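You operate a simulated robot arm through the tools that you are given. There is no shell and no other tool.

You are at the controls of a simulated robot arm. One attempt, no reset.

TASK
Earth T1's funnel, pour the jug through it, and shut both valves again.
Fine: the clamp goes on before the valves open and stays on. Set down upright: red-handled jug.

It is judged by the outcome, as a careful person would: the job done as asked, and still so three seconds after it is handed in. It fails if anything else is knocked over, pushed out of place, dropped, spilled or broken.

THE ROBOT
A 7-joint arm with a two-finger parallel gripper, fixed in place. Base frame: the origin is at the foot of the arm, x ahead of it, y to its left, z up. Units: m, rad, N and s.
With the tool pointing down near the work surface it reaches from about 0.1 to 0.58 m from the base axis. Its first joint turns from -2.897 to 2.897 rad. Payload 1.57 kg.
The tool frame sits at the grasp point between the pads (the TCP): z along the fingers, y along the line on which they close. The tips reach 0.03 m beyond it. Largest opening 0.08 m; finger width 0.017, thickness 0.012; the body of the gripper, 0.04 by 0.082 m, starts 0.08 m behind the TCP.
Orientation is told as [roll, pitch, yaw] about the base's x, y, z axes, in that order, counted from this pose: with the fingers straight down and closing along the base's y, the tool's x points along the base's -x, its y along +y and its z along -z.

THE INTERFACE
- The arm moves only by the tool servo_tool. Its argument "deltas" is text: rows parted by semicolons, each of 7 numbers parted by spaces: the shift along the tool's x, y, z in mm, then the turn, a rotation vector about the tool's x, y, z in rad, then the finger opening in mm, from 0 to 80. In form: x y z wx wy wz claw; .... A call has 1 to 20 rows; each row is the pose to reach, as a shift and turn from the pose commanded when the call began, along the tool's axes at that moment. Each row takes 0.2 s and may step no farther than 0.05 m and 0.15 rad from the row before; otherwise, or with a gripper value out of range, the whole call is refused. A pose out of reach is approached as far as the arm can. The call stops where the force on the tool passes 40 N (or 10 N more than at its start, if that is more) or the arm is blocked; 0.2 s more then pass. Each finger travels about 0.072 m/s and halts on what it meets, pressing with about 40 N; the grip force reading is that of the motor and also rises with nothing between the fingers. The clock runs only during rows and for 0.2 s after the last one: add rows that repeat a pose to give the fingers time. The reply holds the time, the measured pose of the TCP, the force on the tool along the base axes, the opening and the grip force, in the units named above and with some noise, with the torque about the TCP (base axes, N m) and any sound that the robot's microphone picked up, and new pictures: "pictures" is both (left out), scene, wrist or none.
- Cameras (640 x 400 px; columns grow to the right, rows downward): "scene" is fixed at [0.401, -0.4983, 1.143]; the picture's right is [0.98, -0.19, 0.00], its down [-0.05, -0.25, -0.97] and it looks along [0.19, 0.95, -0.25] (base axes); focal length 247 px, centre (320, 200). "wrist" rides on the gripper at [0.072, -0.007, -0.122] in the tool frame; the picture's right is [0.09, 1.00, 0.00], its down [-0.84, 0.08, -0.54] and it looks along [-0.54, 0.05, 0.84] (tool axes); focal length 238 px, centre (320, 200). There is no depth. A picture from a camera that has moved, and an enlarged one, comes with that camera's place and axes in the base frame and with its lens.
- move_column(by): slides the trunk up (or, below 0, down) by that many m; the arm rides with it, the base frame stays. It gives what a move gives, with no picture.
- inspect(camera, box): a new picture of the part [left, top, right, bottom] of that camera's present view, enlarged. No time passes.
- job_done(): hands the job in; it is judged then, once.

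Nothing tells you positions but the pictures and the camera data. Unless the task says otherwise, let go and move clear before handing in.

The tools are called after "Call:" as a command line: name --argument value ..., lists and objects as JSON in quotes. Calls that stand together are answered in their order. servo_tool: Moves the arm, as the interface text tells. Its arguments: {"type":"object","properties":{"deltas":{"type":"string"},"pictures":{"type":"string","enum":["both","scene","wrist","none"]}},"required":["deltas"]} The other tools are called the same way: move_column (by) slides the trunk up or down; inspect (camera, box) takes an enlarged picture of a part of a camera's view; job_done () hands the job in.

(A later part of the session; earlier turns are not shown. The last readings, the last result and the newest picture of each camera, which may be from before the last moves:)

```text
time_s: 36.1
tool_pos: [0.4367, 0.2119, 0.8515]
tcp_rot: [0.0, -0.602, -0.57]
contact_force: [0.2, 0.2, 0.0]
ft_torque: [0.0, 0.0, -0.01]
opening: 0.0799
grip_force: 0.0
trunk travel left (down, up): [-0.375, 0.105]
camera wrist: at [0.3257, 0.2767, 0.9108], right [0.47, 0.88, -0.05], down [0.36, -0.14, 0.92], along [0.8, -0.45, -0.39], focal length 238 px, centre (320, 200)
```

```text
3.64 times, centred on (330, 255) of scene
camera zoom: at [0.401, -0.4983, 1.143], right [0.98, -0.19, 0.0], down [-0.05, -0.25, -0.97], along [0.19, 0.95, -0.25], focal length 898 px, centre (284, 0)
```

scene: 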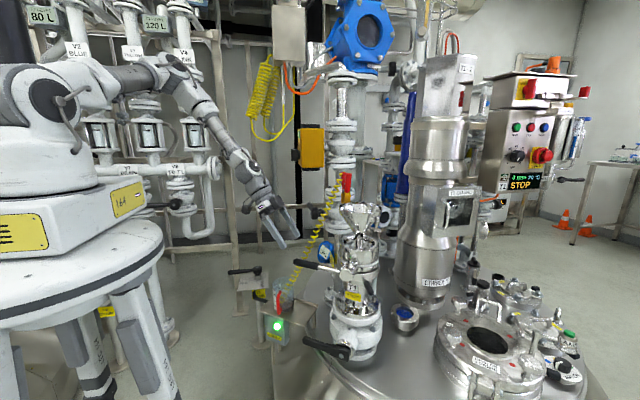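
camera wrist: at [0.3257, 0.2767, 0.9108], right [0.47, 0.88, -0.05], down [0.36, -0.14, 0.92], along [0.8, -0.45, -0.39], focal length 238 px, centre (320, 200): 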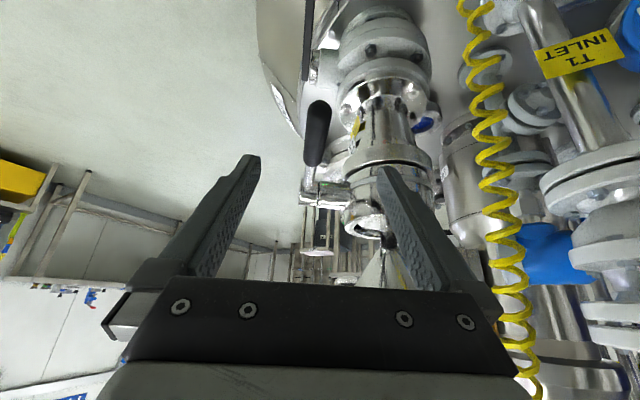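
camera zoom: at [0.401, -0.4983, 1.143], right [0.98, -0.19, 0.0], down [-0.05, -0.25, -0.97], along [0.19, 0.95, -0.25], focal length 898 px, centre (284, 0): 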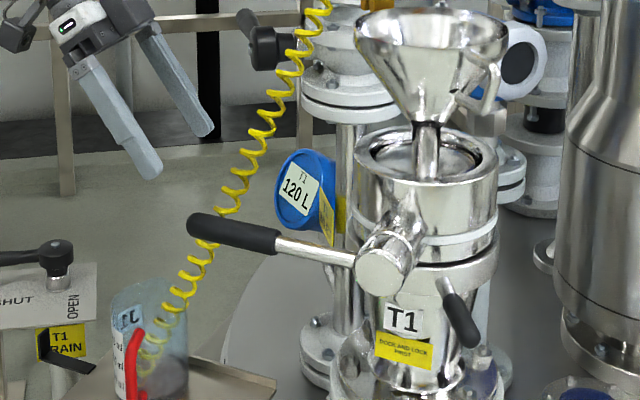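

The lever lies nicely between the fingers, its end near (0.461, 0.196, 0.763). I'll advance 108 mm along the tool axis, then grip it.

Call:
servo_tool --deltas "-1 0 37 0.006 0 0.008 80; -1 -1 74 0.011 0 0.016 80; -2 -1.5 108 0.017 0 0.0247 80; -2 -1.5 108 0.017 0 0.0247 80"

Call:
inspect --camera "wrist" --box '[220, 100, 420, 280]'

Call:
inspect --camera "scene" --box '[270, 200, 390, 310]'

```text
time_s: 37.1
tool_pos: [0.488, 0.175, 0.7608]
tcp_rot: [-0.002, -0.6, -0.599]
contact_force: [0.0, 0.0, -0.7]
ft_torque: [0.01, -0.01, -0.01]
opening: 0.0801
grip_force: 0.0
trunk travel left (down, up): [-0.375, 0.105]
camera wrist: at [0.3793, 0.2435, 0.8203], right [0.5, 0.87, -0.05], down [0.36, -0.15, 0.92], along [0.79, -0.48, -0.39], focal length 238 px, centre (320, 200)
```

scene: 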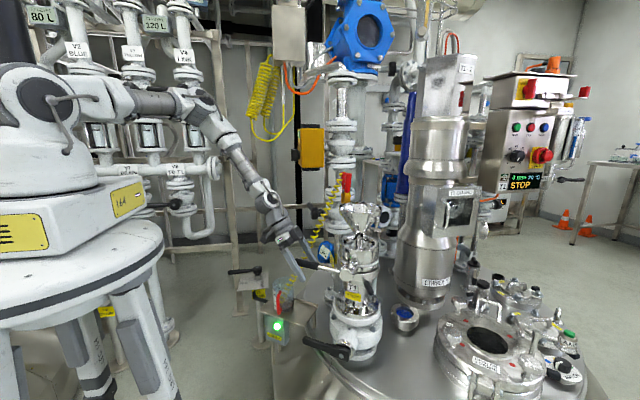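
wrist: 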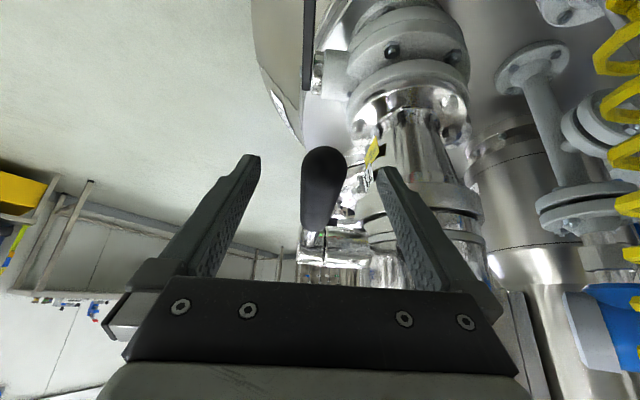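

```text
2.22 times, centred on (320, 190) of wrist
camera zoom: at [0.3793, 0.2435, 0.8203], right [0.5, 0.87, -0.05], down [0.36, -0.15, 0.92], along [0.79, -0.48, -0.39], focal length 530 px, centre (320, 222)
```

zoom: 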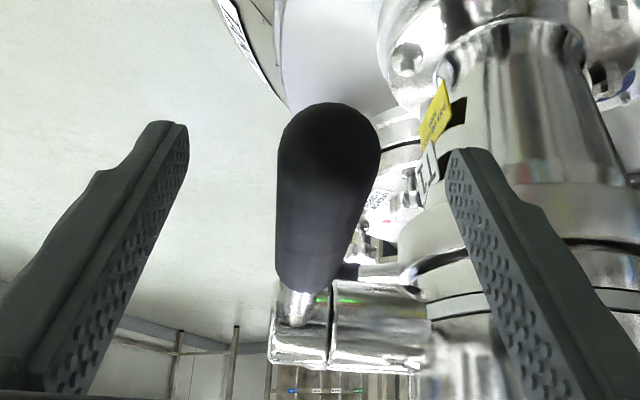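

```text
3.64 times, centred on (330, 255) of scene
camera zoom: at [0.401, -0.4983, 1.143], right [0.98, -0.19, 0.0], down [-0.05, -0.25, -0.97], along [0.19, 0.95, -0.25], focal length 898 px, centre (284, 0)
```

zoom: 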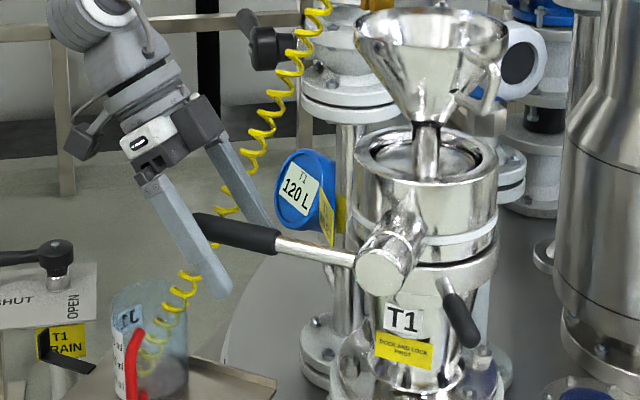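

The sleeve is between the fingers. I'll close on it.

Call:
servo_tool --deltas "0 0 0 0 0 0 60; 0 0 0 0 0 0 40; 0 0 0 0 0 0 25; 0 0 0 0 0 0 10; 0 0 0 0 0 0 5; 0 0 0 0 0 0 5" --pictures "wrist"

```text
time_s: 38.5
tool_pos: [0.4877, 0.1756, 0.7606]
tcp_rot: [-0.002, -0.599, -0.599]
contact_force: [-1.9, -1.8, 0.8]
ft_torque: [-0.05, -0.06, -0.46]
opening: 0.021
grip_force: 33.9
trunk travel left (down, up): [-0.375, 0.105]
camera wrist: at [0.3788, 0.2433, 0.8207], right [0.5, 0.86, -0.05], down [0.36, -0.15, 0.92], along [0.79, -0.48, -0.39], focal length 238 px, centre (320, 200)
```

wrist: 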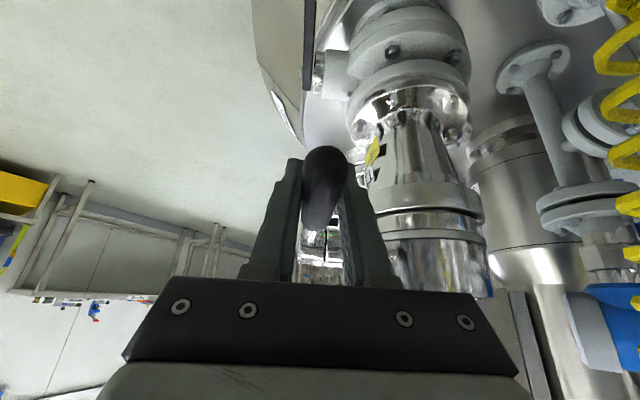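

The lever is gripped at 21 mm. I'll test a small upward arc of about 8 mm and read the force.

Call:
servo_tool --deltas "-1.6 0 -2.3 0 0 0 5; -3.2 0 -4.6 0 0 0 5; -4.8 0 -6.9 0 0 0 5; -4.8 0 -6.9 0 0 0 5" --pictures "scene"

Call:
inspect --camera "scene" --box '[270, 200, 390, 310]'

```text
time_s: 39.5
tool_pos: [0.487, 0.1738, 0.7678]
tcp_rot: [-0.003, -0.596, -0.598]
contact_force: [-5.5, -0.9, -8.5]
ft_torque: [0.56, 0.75, -0.41]
opening: 0.021
grip_force: 34.3
trunk travel left (down, up): [-0.375, 0.105]
```

scene: 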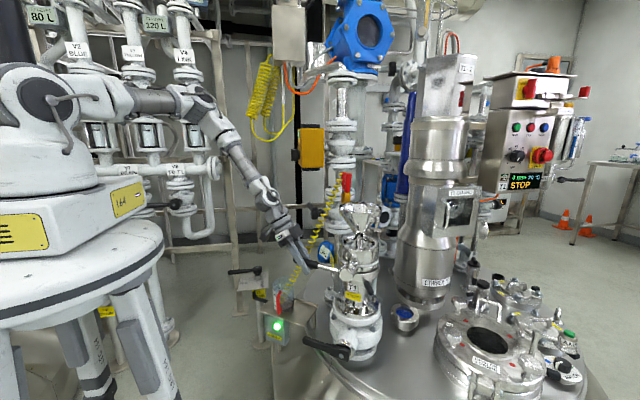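

```text
3.64 times, centred on (330, 255) of scene
camera zoom: at [0.401, -0.4983, 1.143], right [0.98, -0.19, 0.0], down [-0.05, -0.25, -0.97], along [0.19, 0.95, -0.25], focal length 898 px, centre (284, 0)
```

zoom: 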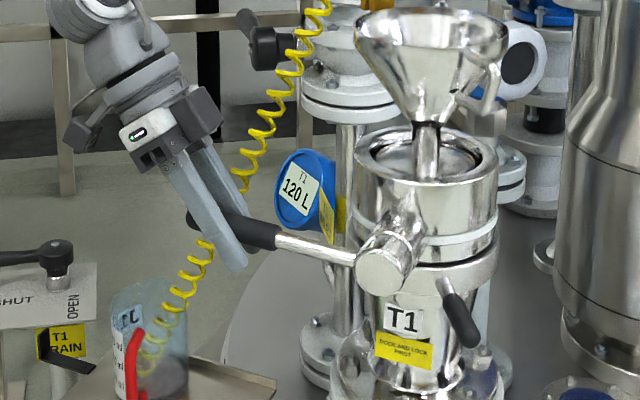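

The lever moved with about 8 N of resistance, which is plausible valve friction. I'll continue the arc to about 0.2 rad and see whether the force stays level.

Call:
servo_tool --deltas "-2 0 -2.3 0 0 0 5; -4 0 -5 0 0 0 5; -6 0 -8 0 0 0 5; -8 0 -11 0 0 0 5; -8 0 -11 0 0 0 5" --pictures "scene"

Call:
inspect --camera "scene" --box '[270, 200, 390, 310]'

```text
time_s: 40.7
tool_pos: [0.4884, 0.1742, 0.7826]
tcp_rot: [-0.002, -0.6, -0.599]
contact_force: [-1.6, -6.8, -8.7]
ft_torque: [0.49, 0.82, -0.44]
opening: 0.0207
grip_force: 34.2
trunk travel left (down, up): [-0.375, 0.105]
```

scene: 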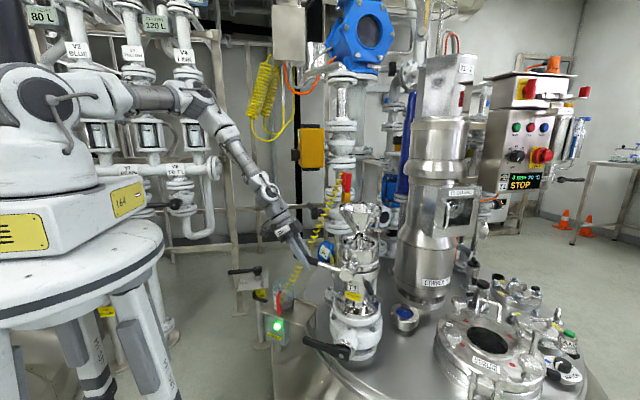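

```text
3.64 times, centred on (330, 255) of scene
camera zoom: at [0.401, -0.4983, 1.143], right [0.98, -0.19, 0.0], down [-0.05, -0.25, -0.97], along [0.19, 0.95, -0.25], focal length 898 px, centre (284, 0)
```

zoom: 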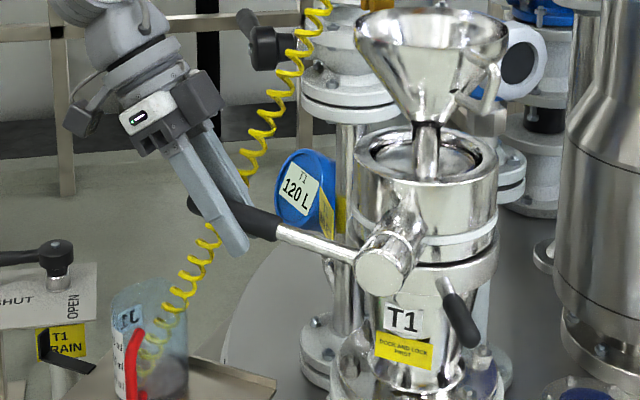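

The force is steady at about 9 N and the lever is rotating upward, so opening is up. I'll continue the arc in stages.

Call:
servo_tool --deltas "-10.4 -0.5 -10 0 0 0 5; -21.5 -0.5 -18.6 0 0 0 5; -33.4 -1 -26 0 0 0 5; -45.9 -1 -32.3 0 0 0 5; -59.1 -1 -37.2 0 0 0 5; -72.6 -1 -40.8 0 0 0 5; -72.6 -1 -40.8 0 0 0 5"

Call:
inspect --camera "scene" --box '[270, 180, 390, 300]'

```text
time_s: 42.3
tool_pos: [0.5225, 0.1522, 0.8595]
tcp_rot: [0.004, -0.605, -0.599]
contact_force: [3.2, -1.3, 2.4]
ft_torque: [-0.02, -0.16, 0.01]
opening: 0.0043
grip_force: 0.1
trunk travel left (down, up): [-0.375, 0.105]
camera wrist: at [0.4127, 0.2196, 0.9178], right [0.5, 0.87, -0.05], down [0.36, -0.15, 0.92], along [0.79, -0.48, -0.38], focal length 238 px, centre (320, 200)
```

scene: 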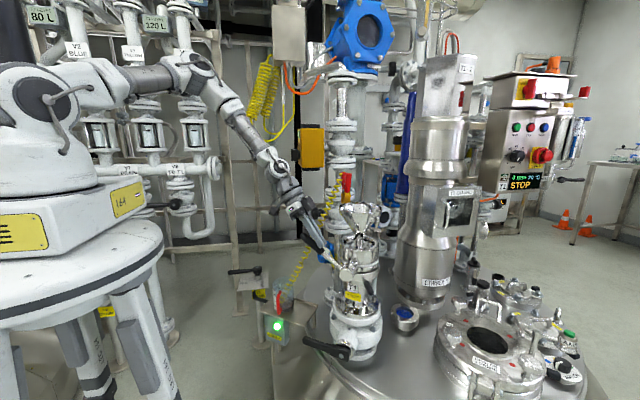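
wrist: 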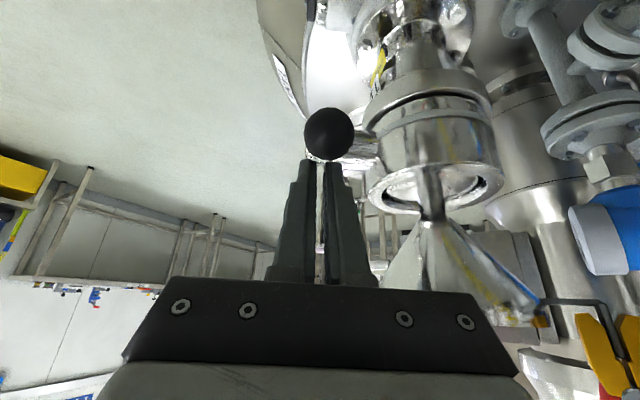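

```text
3.33 times, centred on (330, 240) of scene
camera zoom: at [0.401, -0.4983, 1.143], right [0.98, -0.19, 0.0], down [-0.05, -0.25, -0.97], along [0.19, 0.95, -0.25], focal length 823 px, centre (287, 67)
```

zoom: 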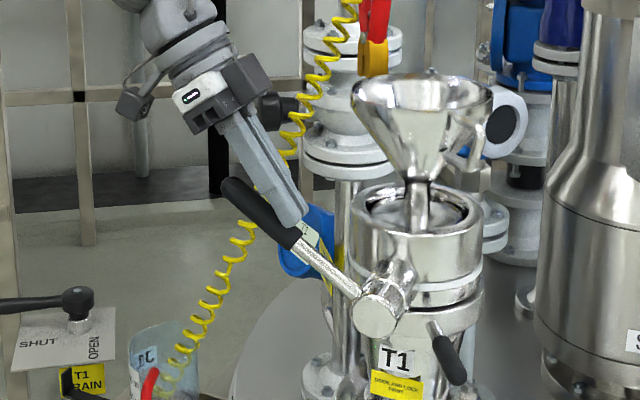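

The grip slipped off at about 0.58 rad, and the lever stayed partly open. Pushing from underneath with closed fingers will be more reliable, so I'll retreat and reorient to come at it from the -y side.

Call:
servo_tool --deltas "0 0 -45 0 0 0 5; 0 0 -90 0 0 0 5; -6 -21 -106 0 0.15 0 5; -12 -42 -122 0 0.3 0 5; -18 -63 -138 0 0.45 0 5; -24 -84 -154 0 0.6 0 5" --pictures "none"

Call:
inspect --camera "scene" --box '[270, 180, 390, 300]'

```text
time_s: 43.7
tool_pos: [0.4141, 0.1231, 0.9977]
tcp_rot: [0.0, 0.002, -0.597]
contact_force: [-0.5, 0.6, 1.0]
ft_torque: [-0.02, 0.0, 0.0]
opening: 0.005
grip_force: 0.0
trunk travel left (down, up): [-0.375, 0.105]
```

```text
3.33 times, centred on (330, 240) of scene
camera zoom: at [0.401, -0.4983, 1.143], right [0.98, -0.19, 0.0], down [-0.05, -0.25, -0.97], along [0.19, 0.95, -0.25], focal length 823 px, centre (287, 67)
```

zoom: 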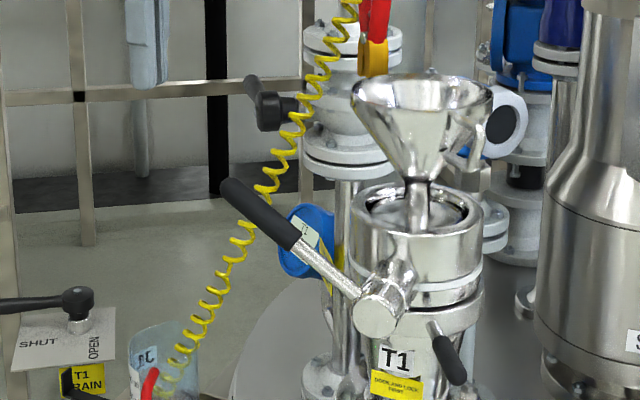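

The lever is holding at about a third open. I'll yaw the tool to face the lever from the -y side.

Call:
servo_tool --deltas "-5 -10 0 0 0 -0.143 0; -10 -20 0 0 0 -0.285 0; -16 -30 0 0 0 -0.428 0; -21 -40 0 0 0 -0.571 0; -26 -50 0 0 0 -0.713 0; -31 -60 0 0 0 -0.856 0; -37 -70 0 0 0 -0.998 0; -42 -80 0 0 0 -1.141 0; -47 -90 0 0 0 -1.284 0; -52 -100 0 0 0 -1.426 0; -57 -110 0 0 0 -1.569 0" --pictures "none"

```text
time_s: 46.1
tool_pos: [0.4005, -0.0004, 0.9984]
tcp_rot: [0.0, 0.003, 0.974]
contact_force: [-0.3, -0.1, 0.1]
ft_torque: [0.01, -0.01, 0.03]
opening: 0.0
grip_force: 21.4
trunk travel left (down, up): [-0.375, 0.105]
```

Now I'll tilt the tool forward to a shallow angle at a staging point before and below the lever.

Call:
servo_tool --deltas "-9 1 17 0 -0.1375 0 0; -18 2 35 0 -0.275 0 0; -28 4 52 0 -0.4125 0 0; -37 5 70 0 -0.55 0 0; -46 6 87 0 -0.6875 0 0; -56 8 105 0 -0.825 0 0; -65 9 122 0 -0.9625 0 0; -74 10 140 0 -1.1 0 0"

Call:
inspect --camera "wrist" --box '[200, 60, 440, 280]'

Call:
inspect --camera "scene" --box '[250, 180, 390, 320]'

```text
time_s: 47.9
tool_pos: [0.4348, 0.065, 0.8584]
tcp_rot: [-0.007, -1.101, 0.973]
contact_force: [-0.5, 0.3, 0.0]
ft_torque: [0.02, 0.01, 0.0]
opening: 0.0001
grip_force: 21.7
trunk travel left (down, up): [-0.375, 0.105]
camera wrist: at [0.3604, -0.054, 0.8494], right [-0.84, 0.53, -0.08], down [-0.12, -0.04, 0.99], along [0.52, 0.85, 0.1], focal length 238 px, centre (320, 200)
```

scene: 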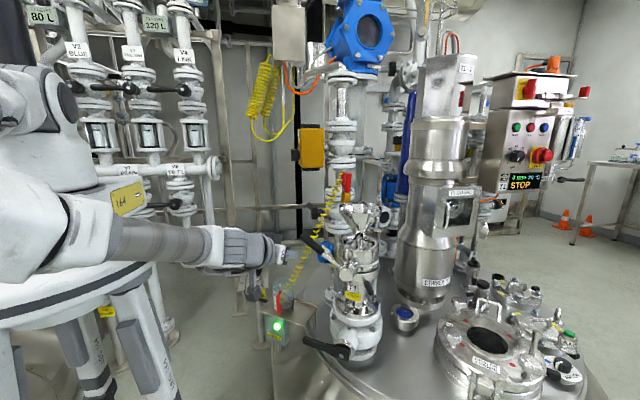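
wrist: 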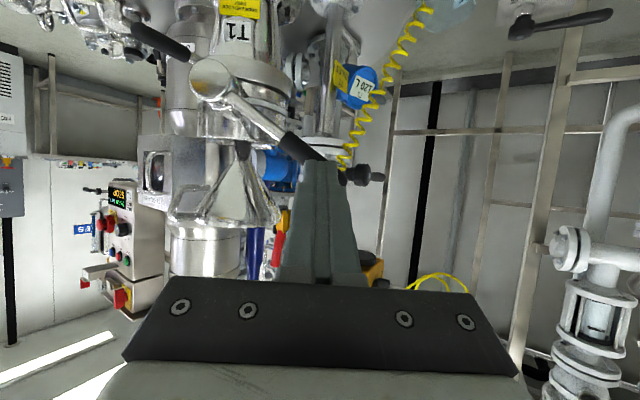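

```text
1.82 times, centred on (320, 170) of wrist
camera zoom: at [0.3604, -0.054, 0.8494], right [-0.84, 0.53, -0.08], down [-0.12, -0.04, 0.99], along [0.52, 0.85, 0.1], focal length 433 px, centre (320, 254)
```

zoom: 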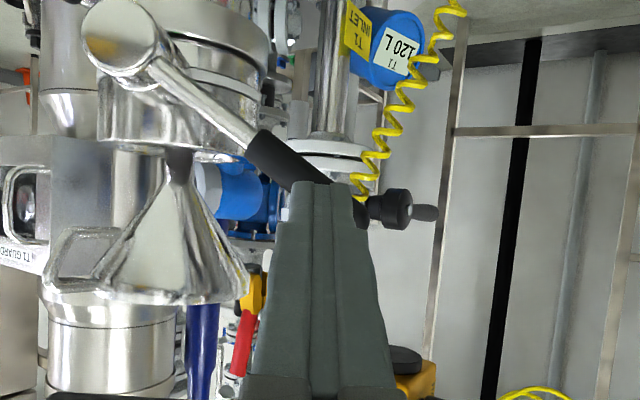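

```text
2.86 times, centred on (320, 250) of scene
camera zoom: at [0.401, -0.4983, 1.143], right [0.98, -0.19, 0.0], down [-0.05, -0.25, -0.97], along [0.19, 0.95, -0.25], focal length 706 px, centre (320, 57)
```

zoom: 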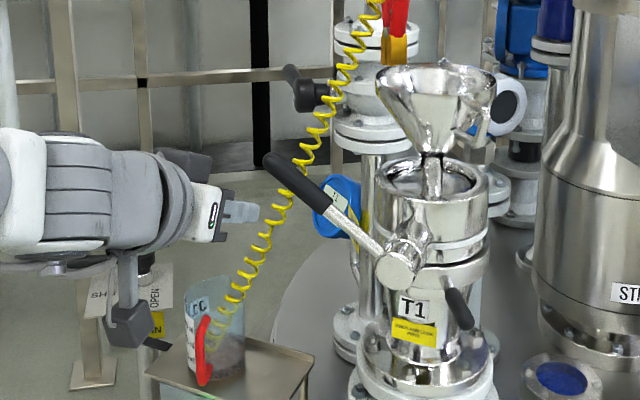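

I can see the lever end-on, with its plane near the pivot at (0.605, 0.10, 0.757) and an angle of about 0.58 rad. I'll slide the closed fingers under the sleeve.

Call:
servo_tool --deltas "0 1 40 0 0 0 0; 0 2 80 0 0 0 0; 0 2 110 0 0 0 0; 0 2 132 0 0 0 0; 0 2 132 0 0 0 0"

Call:
inspect --camera "wrist" --box '[200, 60, 440, 280]'

Call:
inspect --camera "scene" --box '[250, 180, 390, 320]'

```text
time_s: 49.1
tool_pos: [0.4986, 0.1636, 0.7982]
tcp_rot: [0.0, -1.1, 0.969]
contact_force: [-0.6, 1.3, -0.4]
ft_torque: [0.01, -0.05, 0.0]
opening: 0.0
grip_force: 21.3
trunk travel left (down, up): [-0.375, 0.105]
camera wrist: at [0.4249, 0.044, 0.7885], right [-0.84, 0.53, -0.08], down [-0.12, -0.04, 0.99], along [0.52, 0.85, 0.1], focal length 238 px, centre (320, 200)
```

scene: 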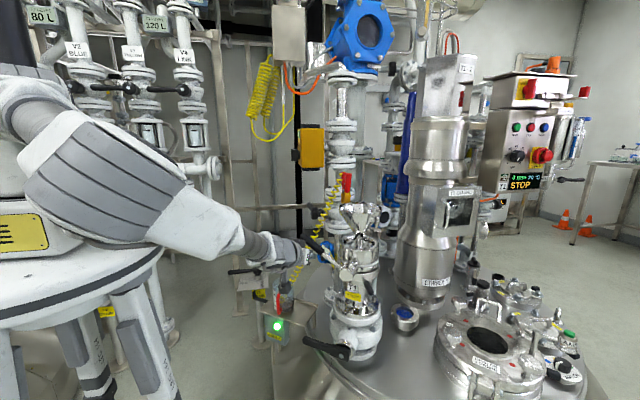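
wrist: 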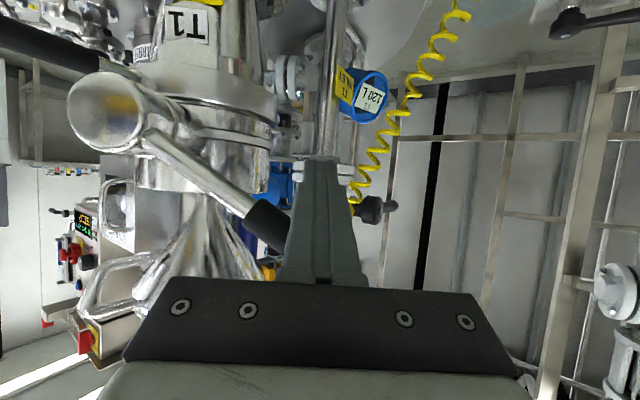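

```text
1.82 times, centred on (320, 170) of wrist
camera zoom: at [0.4249, 0.044, 0.7885], right [-0.84, 0.53, -0.08], down [-0.12, -0.04, 0.99], along [0.52, 0.85, 0.1], focal length 433 px, centre (320, 254)
```

zoom: 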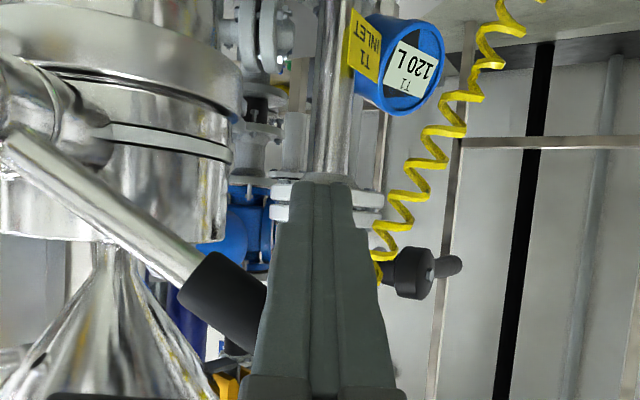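

```text
2.86 times, centred on (320, 250) of scene
camera zoom: at [0.401, -0.4983, 1.143], right [0.98, -0.19, 0.0], down [-0.05, -0.25, -0.97], along [0.19, 0.95, -0.25], focal length 706 px, centre (320, 57)
```

zoom: 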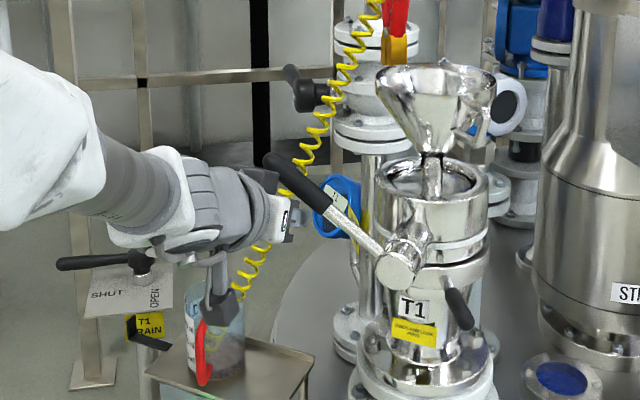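

The fingers are under the lever with roughly 15 mm of clearance. I'll push up along the arc in steps.

Call:
servo_tool --deltas "0 0 0 0 0 0 0; -11.9 -4.8 -6 0 0 0 0; -22.2 -10.4 -11.3 0 0 0 0; -32 -17.1 -16.3 0 0 0 0; -41.2 -24.9 -21 0 0 0 0; -49.6 -33.7 -25.2 0 0 0 0" --pictures "scene"

Call:
inspect --camera "scene" --box '[250, 180, 390, 320]'

```text
time_s: 50.5
tool_pos: [0.5268, 0.1484, 0.8545]
tcp_rot: [0.0, -1.1, 0.971]
contact_force: [-3.0, 1.5, -4.7]
ft_torque: [0.05, -0.01, -0.04]
opening: 0.0001
grip_force: 21.1
trunk travel left (down, up): [-0.375, 0.105]
```

scene: 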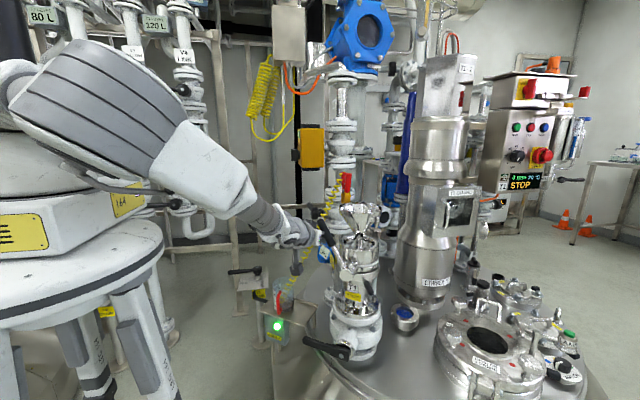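

```text
2.86 times, centred on (320, 250) of scene
camera zoom: at [0.401, -0.4983, 1.143], right [0.98, -0.19, 0.0], down [-0.05, -0.25, -0.97], along [0.19, 0.95, -0.25], focal length 706 px, centre (320, 57)
```

zoom: 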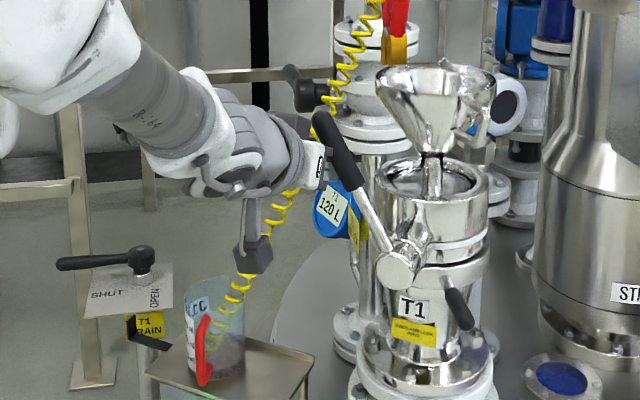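

Pushing works with only about 5 N. Continuing the arc toward vertical.

Call:
servo_tool --deltas "-7.6 -9.7 -3.9 0 0 0 0; -14.3 -20.2 -7.3 0 0 0 0; -20 -31.4 -10.2 0 0 0 0; -24.7 -43.2 -12.6 0 0 0 0; -28.3 -55.4 -14.4 0 0 0 0; -28.3 -55.4 -14.4 0 0 0 0" --pictures "scene"

Call:
inspect --camera "scene" --box '[250, 180, 390, 320]'

Call:
inspect --camera "wrist" --box '[160, 20, 440, 280]'

```text
time_s: 51.9
tool_pos: [0.5732, 0.114, 0.8853]
tcp_rot: [-0.003, -1.102, 0.971]
contact_force: [-1.6, 1.0, -1.2]
ft_torque: [0.01, 0.0, -0.01]
opening: 0.0003
grip_force: 21.4
trunk travel left (down, up): [-0.375, 0.105]
```

scene: 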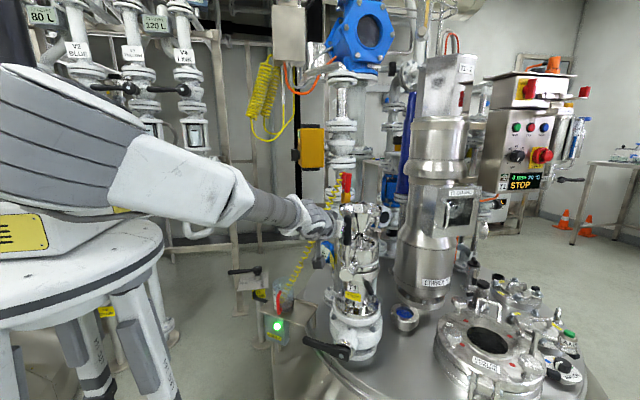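

```text
2.86 times, centred on (320, 250) of scene
camera zoom: at [0.401, -0.4983, 1.143], right [0.98, -0.19, 0.0], down [-0.05, -0.25, -0.97], along [0.19, 0.95, -0.25], focal length 706 px, centre (320, 57)
```

zoom: 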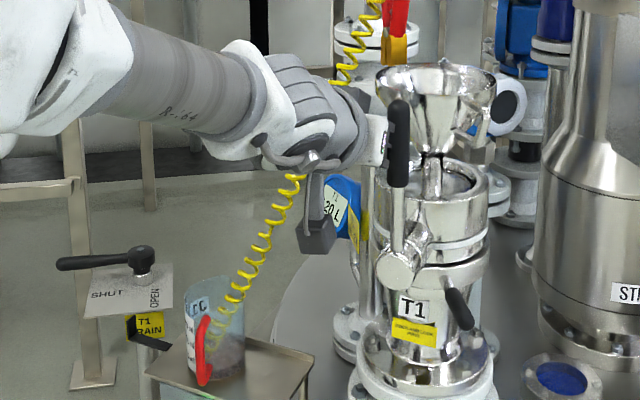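

```text
1.54 times, centred on (300, 150) of wrist
camera zoom: at [0.4986, -0.0058, 0.8758], right [-0.84, 0.53, -0.08], down [-0.12, -0.04, 0.99], along [0.52, 0.85, 0.1], focal length 367 px, centre (351, 277)
```

zoom: 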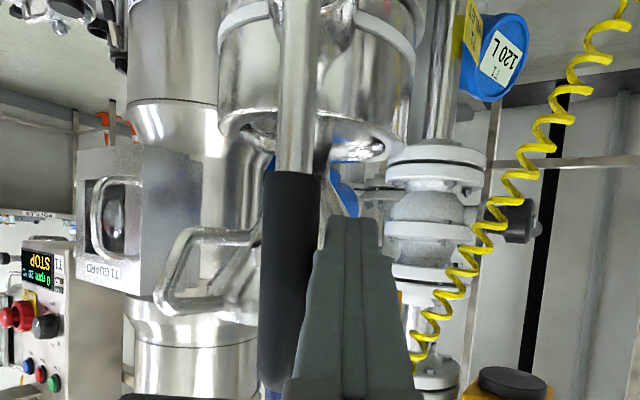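

The lever looks vertical. I'll nudge it a bit more to find the open stop.

Call:
servo_tool --deltas "-1 -4 -0.5 0 0 0 0; -2 -8 -1 0 0 0 0; -2.5 -12 -1.3 0 0 0 0" --pictures "none"

Call:
inspect --camera "scene" --box '[310, 180, 390, 290]'

Call:
inspect --camera "wrist" --box '[160, 20, 440, 280]'

```text
time_s: 52.8
tool_pos: [0.5746, 0.1126, 0.8847]
tcp_rot: [0.021, -1.092, 0.97]
contact_force: [-12.6, 0.3, 3.7]
ft_torque: [-0.03, -0.17, -0.1]
opening: 0.0
grip_force: 21.6
trunk travel left (down, up): [-0.375, 0.105]
stopped in row 3: the force on the tool passed its limit at 41 N (the readings are from after the stop); the commanded pose is now the measured one
```

```text
3.64 times, centred on (350, 235) of scene
camera zoom: at [0.401, -0.4983, 1.143], right [0.98, -0.19, 0.0], down [-0.05, -0.25, -0.97], along [0.19, 0.95, -0.25], focal length 898 px, centre (211, 73)
```

zoom: 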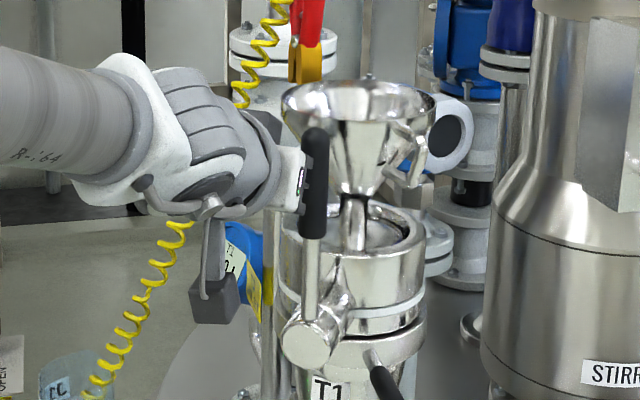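

```text
1.54 times, centred on (300, 150) of wrist
camera zoom: at [0.5031, -0.0082, 0.8765], right [-0.86, 0.51, -0.07], down [-0.11, -0.04, 0.99], along [0.51, 0.86, 0.09], focal length 367 px, centre (351, 277)
```

zoom: 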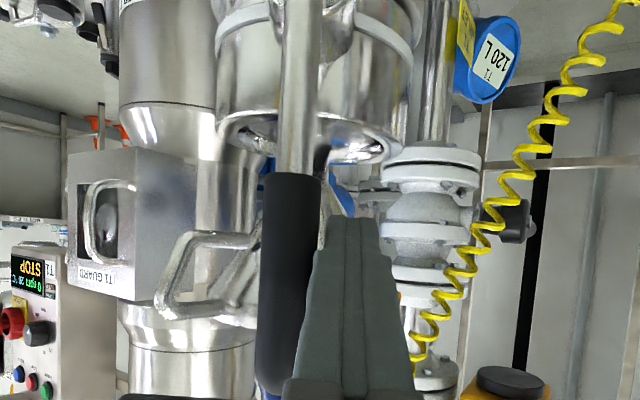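

The split valve's lever reached its hard stop at vertical, so it's open. I'll back the fingers off, retreat, and lower the trunk for the lower valve lever.

Call:
servo_tool --deltas "0 15 0 0 0 0 0; 0 30 0 0 0 0 0; 0 30 -40 0 0 0 0; 0 30 -80 0 0 0 0; 0 30 -120 0 0 0 0" --pictures "scene"

Call:
inspect --camera "scene" --box '[290, 180, 410, 380]'

```text
time_s: 54.0
tool_pos: [0.4932, 0.0386, 0.9397]
tcp_rot: [0.015, -1.094, 0.97]
contact_force: [0.1, -1.0, -0.9]
ft_torque: [0.03, -0.02, 0.0]
opening: 0.0
grip_force: 21.0
trunk travel left (down, up): [-0.375, 0.105]
```

scene: 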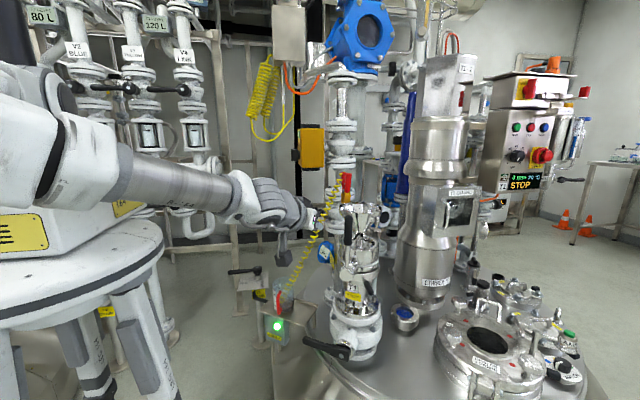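

```text
2.00 times, centred on (350, 280) of scene
camera zoom: at [0.401, -0.4983, 1.143], right [0.98, -0.19, 0.0], down [-0.05, -0.25, -0.97], along [0.19, 0.95, -0.25], focal length 494 px, centre (260, 40)
```

zoom: 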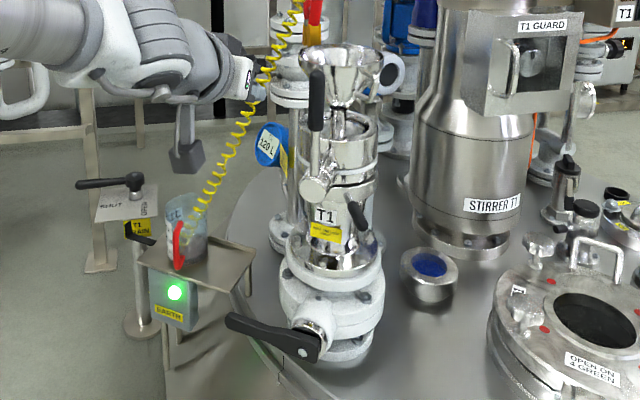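

The split valve lever stays vertical. I'll lower the trunk 0.3 m and look at the lower valve lever.

Call:
move_column --by -0.3

Call:
inspect --camera "wrist" --box '[160, 20, 480, 280]'

Call:
inspect --camera "scene" --box '[240, 180, 400, 380]'

```text
time_s: 57.0
tool_pos: [0.4941, 0.0409, 0.639]
tcp_rot: [0.018, -1.091, 0.966]
contact_force: [-0.2, 0.5, 0.5]
ft_torque: [-0.01, 0.02, -0.02]
opening: 0.0003
grip_force: 21.5
trunk travel left (down, up): [-0.075, 0.405]
```

```text
1.54 times, centred on (320, 150) of wrist
camera zoom: at [0.4206, -0.0808, 0.631], right [-0.85, 0.52, -0.07], down [-0.11, -0.04, 0.99], along [0.51, 0.85, 0.09], focal length 367 px, centre (320, 277)
```

zoom: 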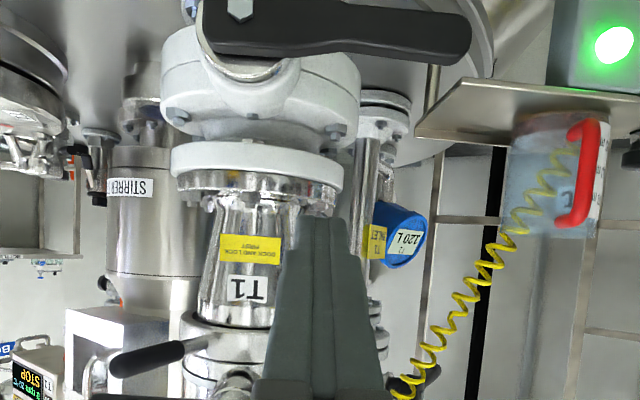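

```text
2.00 times, centred on (320, 280) of scene
camera zoom: at [0.401, -0.4983, 1.143], right [0.98, -0.19, 0.0], down [-0.05, -0.25, -0.97], along [0.19, 0.95, -0.25], focal length 494 px, centre (320, 40)
```

zoom: 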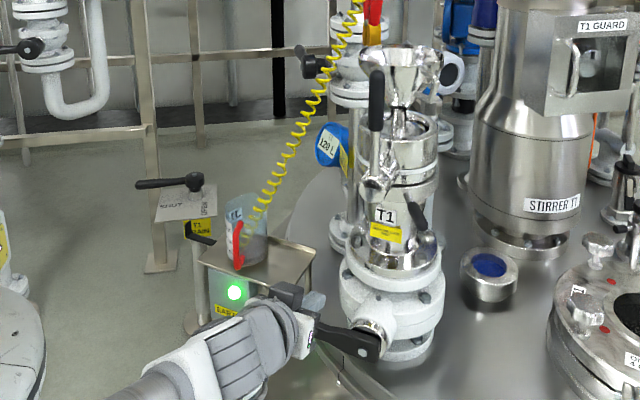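

The lower lever's pivot is at about (0.581, 0.078, 0.503) and its tip at (0.476, 0.17, 0.494). I'll go to a staging point low and in front of it, then slide beneath.

Call:
servo_tool --deltas "31 11 14 0 0 0 0; 62 22 28 0 0 0 0; 93 33 41 0 0 0 0; 125 44 55 0 0 0 0; 125 44 55 0 0 0 0"

Call:
inspect --camera "wrist" --box '[160, 20, 480, 280]'

Call:
inspect --camera "scene" --box '[240, 260, 400, 400]'

```text
time_s: 58.2
tool_pos: [0.4486, 0.0584, 0.5042]
tcp_rot: [0.019, -1.092, 0.968]
contact_force: [0.3, 0.8, -0.2]
ft_torque: [0.02, -0.02, 0.01]
opening: 0.0
grip_force: 21.2
trunk travel left (down, up): [-0.075, 0.405]
camera wrist: at [0.3766, -0.061, 0.4961], right [-0.85, 0.52, -0.07], down [-0.11, -0.04, 0.99], along [0.51, 0.85, 0.09], focal length 238 px, centre (320, 200)
```

scene: 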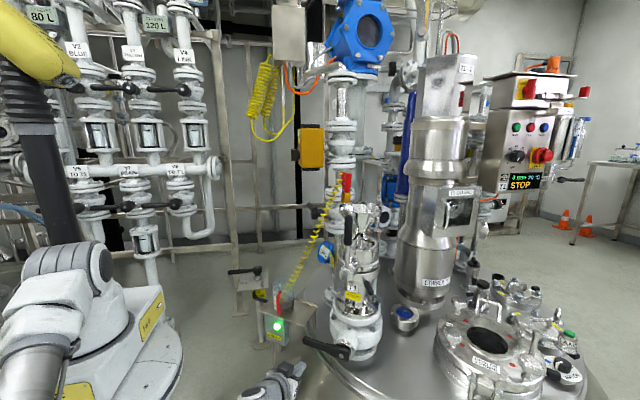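
wrist: 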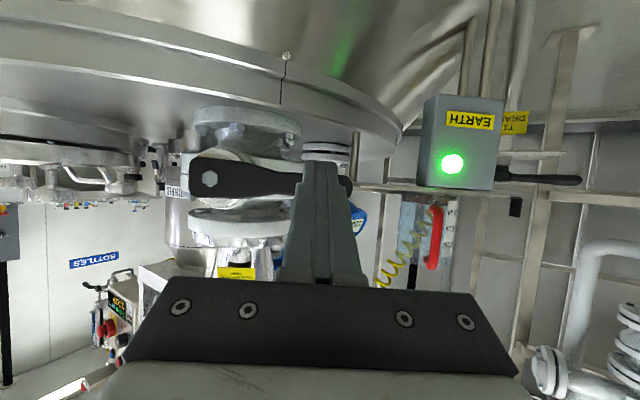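

```text
1.54 times, centred on (320, 150) of wrist
camera zoom: at [0.3766, -0.061, 0.4961], right [-0.85, 0.52, -0.07], down [-0.11, -0.04, 0.99], along [0.51, 0.85, 0.09], focal length 367 px, centre (320, 277)
```

zoom: 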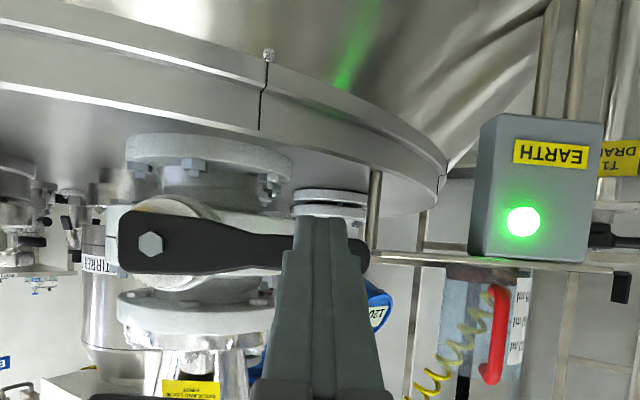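

```text
2.86 times, centred on (320, 330) of scene
camera zoom: at [0.401, -0.4983, 1.143], right [0.98, -0.19, 0.0], down [-0.05, -0.25, -0.97], along [0.19, 0.95, -0.25], focal length 706 px, centre (320, -171)
```

zoom: 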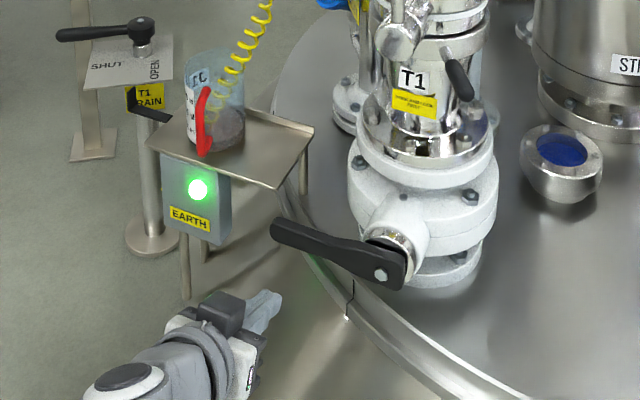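

The lever sits at z ≈ 0.49–0.513, and the tank rim is safely below. I'll slide the fingers under the lever.

Call:
servo_tool --deltas "-2 -1 30 0 0 0 0; -5 -2 60 0 0 0 0; -8 -3 90 0 0 0 0; -8 -3 90 0 0 0 0"

Call:
inspect --camera "wrist" --box '[160, 20, 480, 280]'

Call:
inspect --camera "scene" --box '[240, 280, 400, 400]'

```text
time_s: 59.2
tool_pos: [0.4983, 0.1236, 0.4717]
tcp_rot: [0.017, -1.092, 0.967]
contact_force: [-1.3, 0.0, -0.4]
ft_torque: [-0.01, 0.0, -0.01]
opening: 0.0
grip_force: 21.5
trunk travel left (down, up): [-0.075, 0.405]
camera wrist: at [0.4255, 0.0045, 0.4629], right [-0.85, 0.52, -0.07], down [-0.11, -0.04, 0.99], along [0.51, 0.85, 0.09], focal length 238 px, centre (320, 200)
```

scene: 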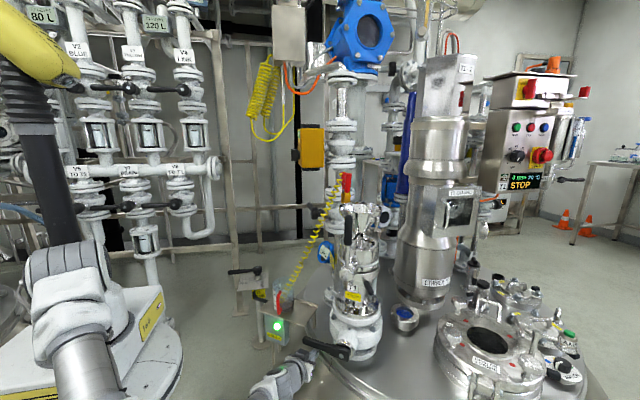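
wrist: 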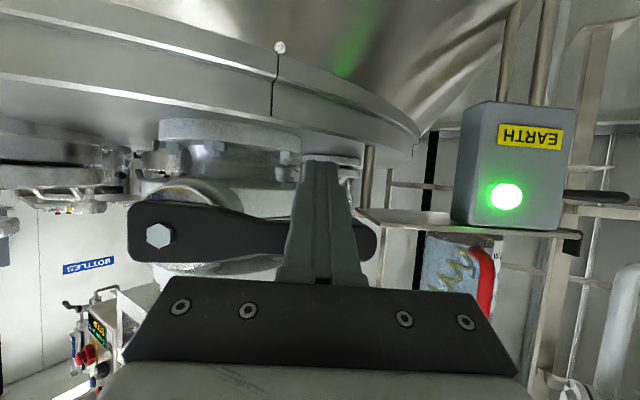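

```text
1.54 times, centred on (320, 150) of wrist
camera zoom: at [0.4255, 0.0045, 0.4629], right [-0.85, 0.52, -0.07], down [-0.11, -0.04, 0.99], along [0.51, 0.85, 0.09], focal length 367 px, centre (320, 277)
```

zoom: 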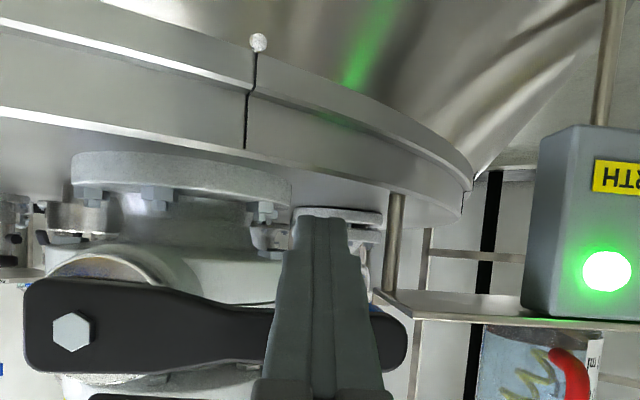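

```text
3.33 times, centred on (320, 340) of scene
camera zoom: at [0.401, -0.4983, 1.143], right [0.98, -0.19, 0.0], down [-0.05, -0.25, -0.97], along [0.19, 0.95, -0.25], focal length 823 px, centre (320, -267)
```

zoom: 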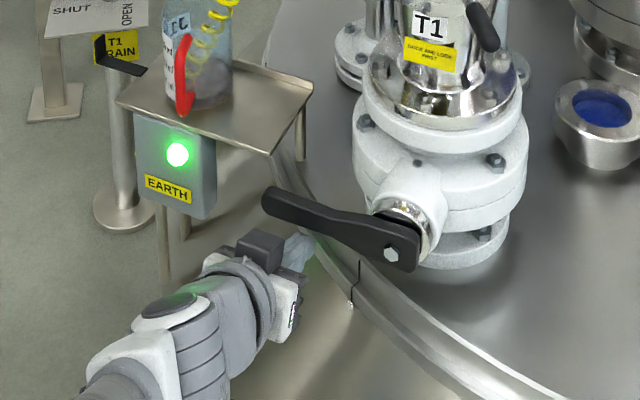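

The tips are only just past the lever plane. I'll advance 12 mm more and begin the upward push, watching the forces.

Call:
servo_tool --deltas "-5.6 0 10.6 0 0 0 0; -5.6 0 10.6 0 0 0 0; -17.4 3.6 4.7 0 0 0 0; -26.2 5.1 0.2 0 0 0 0; -35 5.6 -4.4 0 0 0 0; -43.8 5.1 -9 0 0 0 0"

Call:
inspect --camera "scene" --box '[240, 280, 400, 400]'

```text
time_s: 60.6
tool_pos: [0.5027, 0.1396, 0.5125]
tcp_rot: [0.02, -1.094, 0.966]
contact_force: [-4.8, -7.2, -7.6]
ft_torque: [0.23, 0.01, -0.12]
opening: 0.0
grip_force: 21.3
trunk travel left (down, up): [-0.075, 0.405]
camera wrist: at [0.4299, 0.0185, 0.504], right [-0.85, 0.52, -0.07], down [-0.11, -0.04, 0.99], along [0.51, 0.85, 0.09], focal length 238 px, centre (320, 200)
```

scene: 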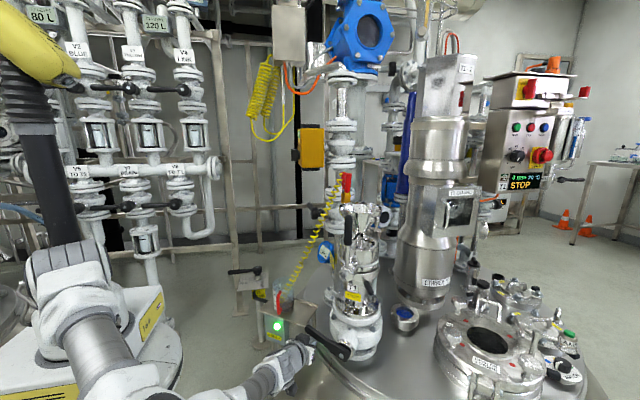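
wrist: 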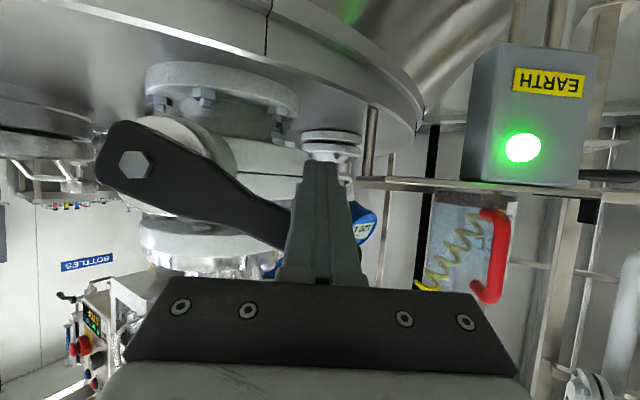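

```text
3.33 times, centred on (320, 340) of scene
camera zoom: at [0.401, -0.4983, 1.143], right [0.98, -0.19, 0.0], down [-0.05, -0.25, -0.97], along [0.19, 0.95, -0.25], focal length 823 px, centre (320, -267)
```

zoom: 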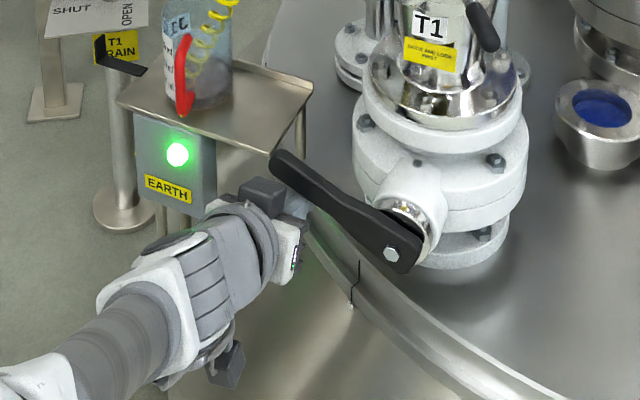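

The lower lever also opens upward, with about 8 N of push. Continuing the arc.

Call:
servo_tool --deltas "-8.6 -1.5 -4.6 0 0 0 0; -17.1 -3.9 -9.1 0 0 0 0; -25.3 -7.3 -13.6 0 0 0 0; -33.2 -11.6 -17.9 0 0 0 0; -40.5 -16.8 -22.1 0 0 0 0; -47.4 -22.8 -26 0 0 0 0"

Call:
inspect --camera "scene" --box '[240, 280, 400, 400]'

```text
time_s: 62.0
tool_pos: [0.5194, 0.124, 0.5657]
tcp_rot: [0.019, -1.094, 0.967]
contact_force: [-4.9, -2.1, -6.3]
ft_torque: [0.09, -0.01, -0.06]
opening: 0.0
grip_force: 21.4
trunk travel left (down, up): [-0.075, 0.405]
camera wrist: at [0.4476, 0.0034, 0.5567], right [-0.85, 0.52, -0.07], down [-0.11, -0.04, 0.99], along [0.51, 0.85, 0.09], focal length 238 px, centre (320, 200)
```

scene: 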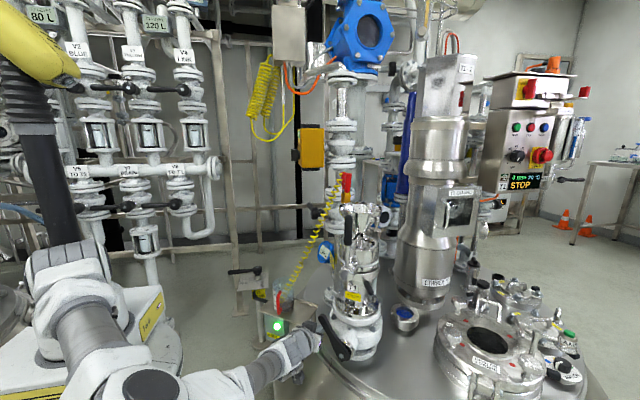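
wrist: 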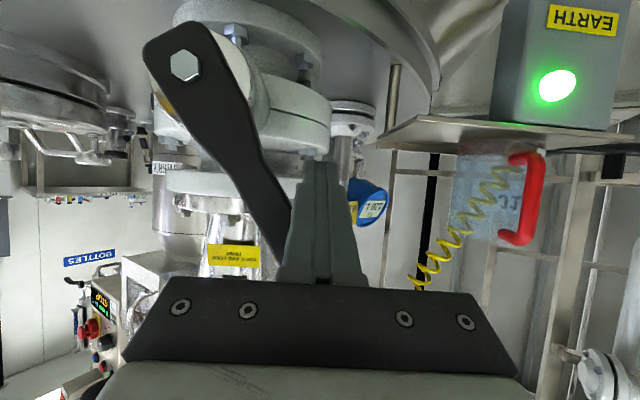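

```text
3.33 times, centred on (320, 340) of scene
camera zoom: at [0.401, -0.4983, 1.143], right [0.98, -0.19, 0.0], down [-0.05, -0.25, -0.97], along [0.19, 0.95, -0.25], focal length 823 px, centre (320, -267)
```

zoom: 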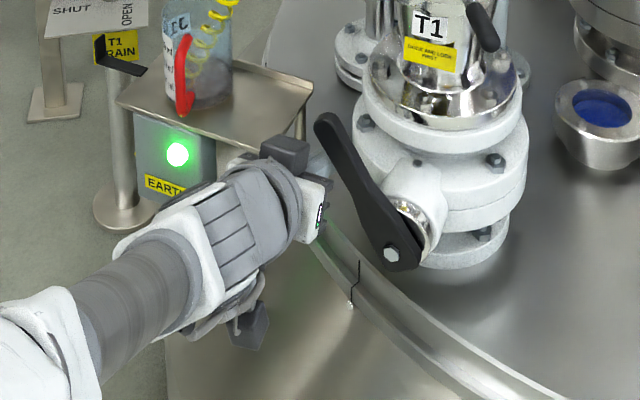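

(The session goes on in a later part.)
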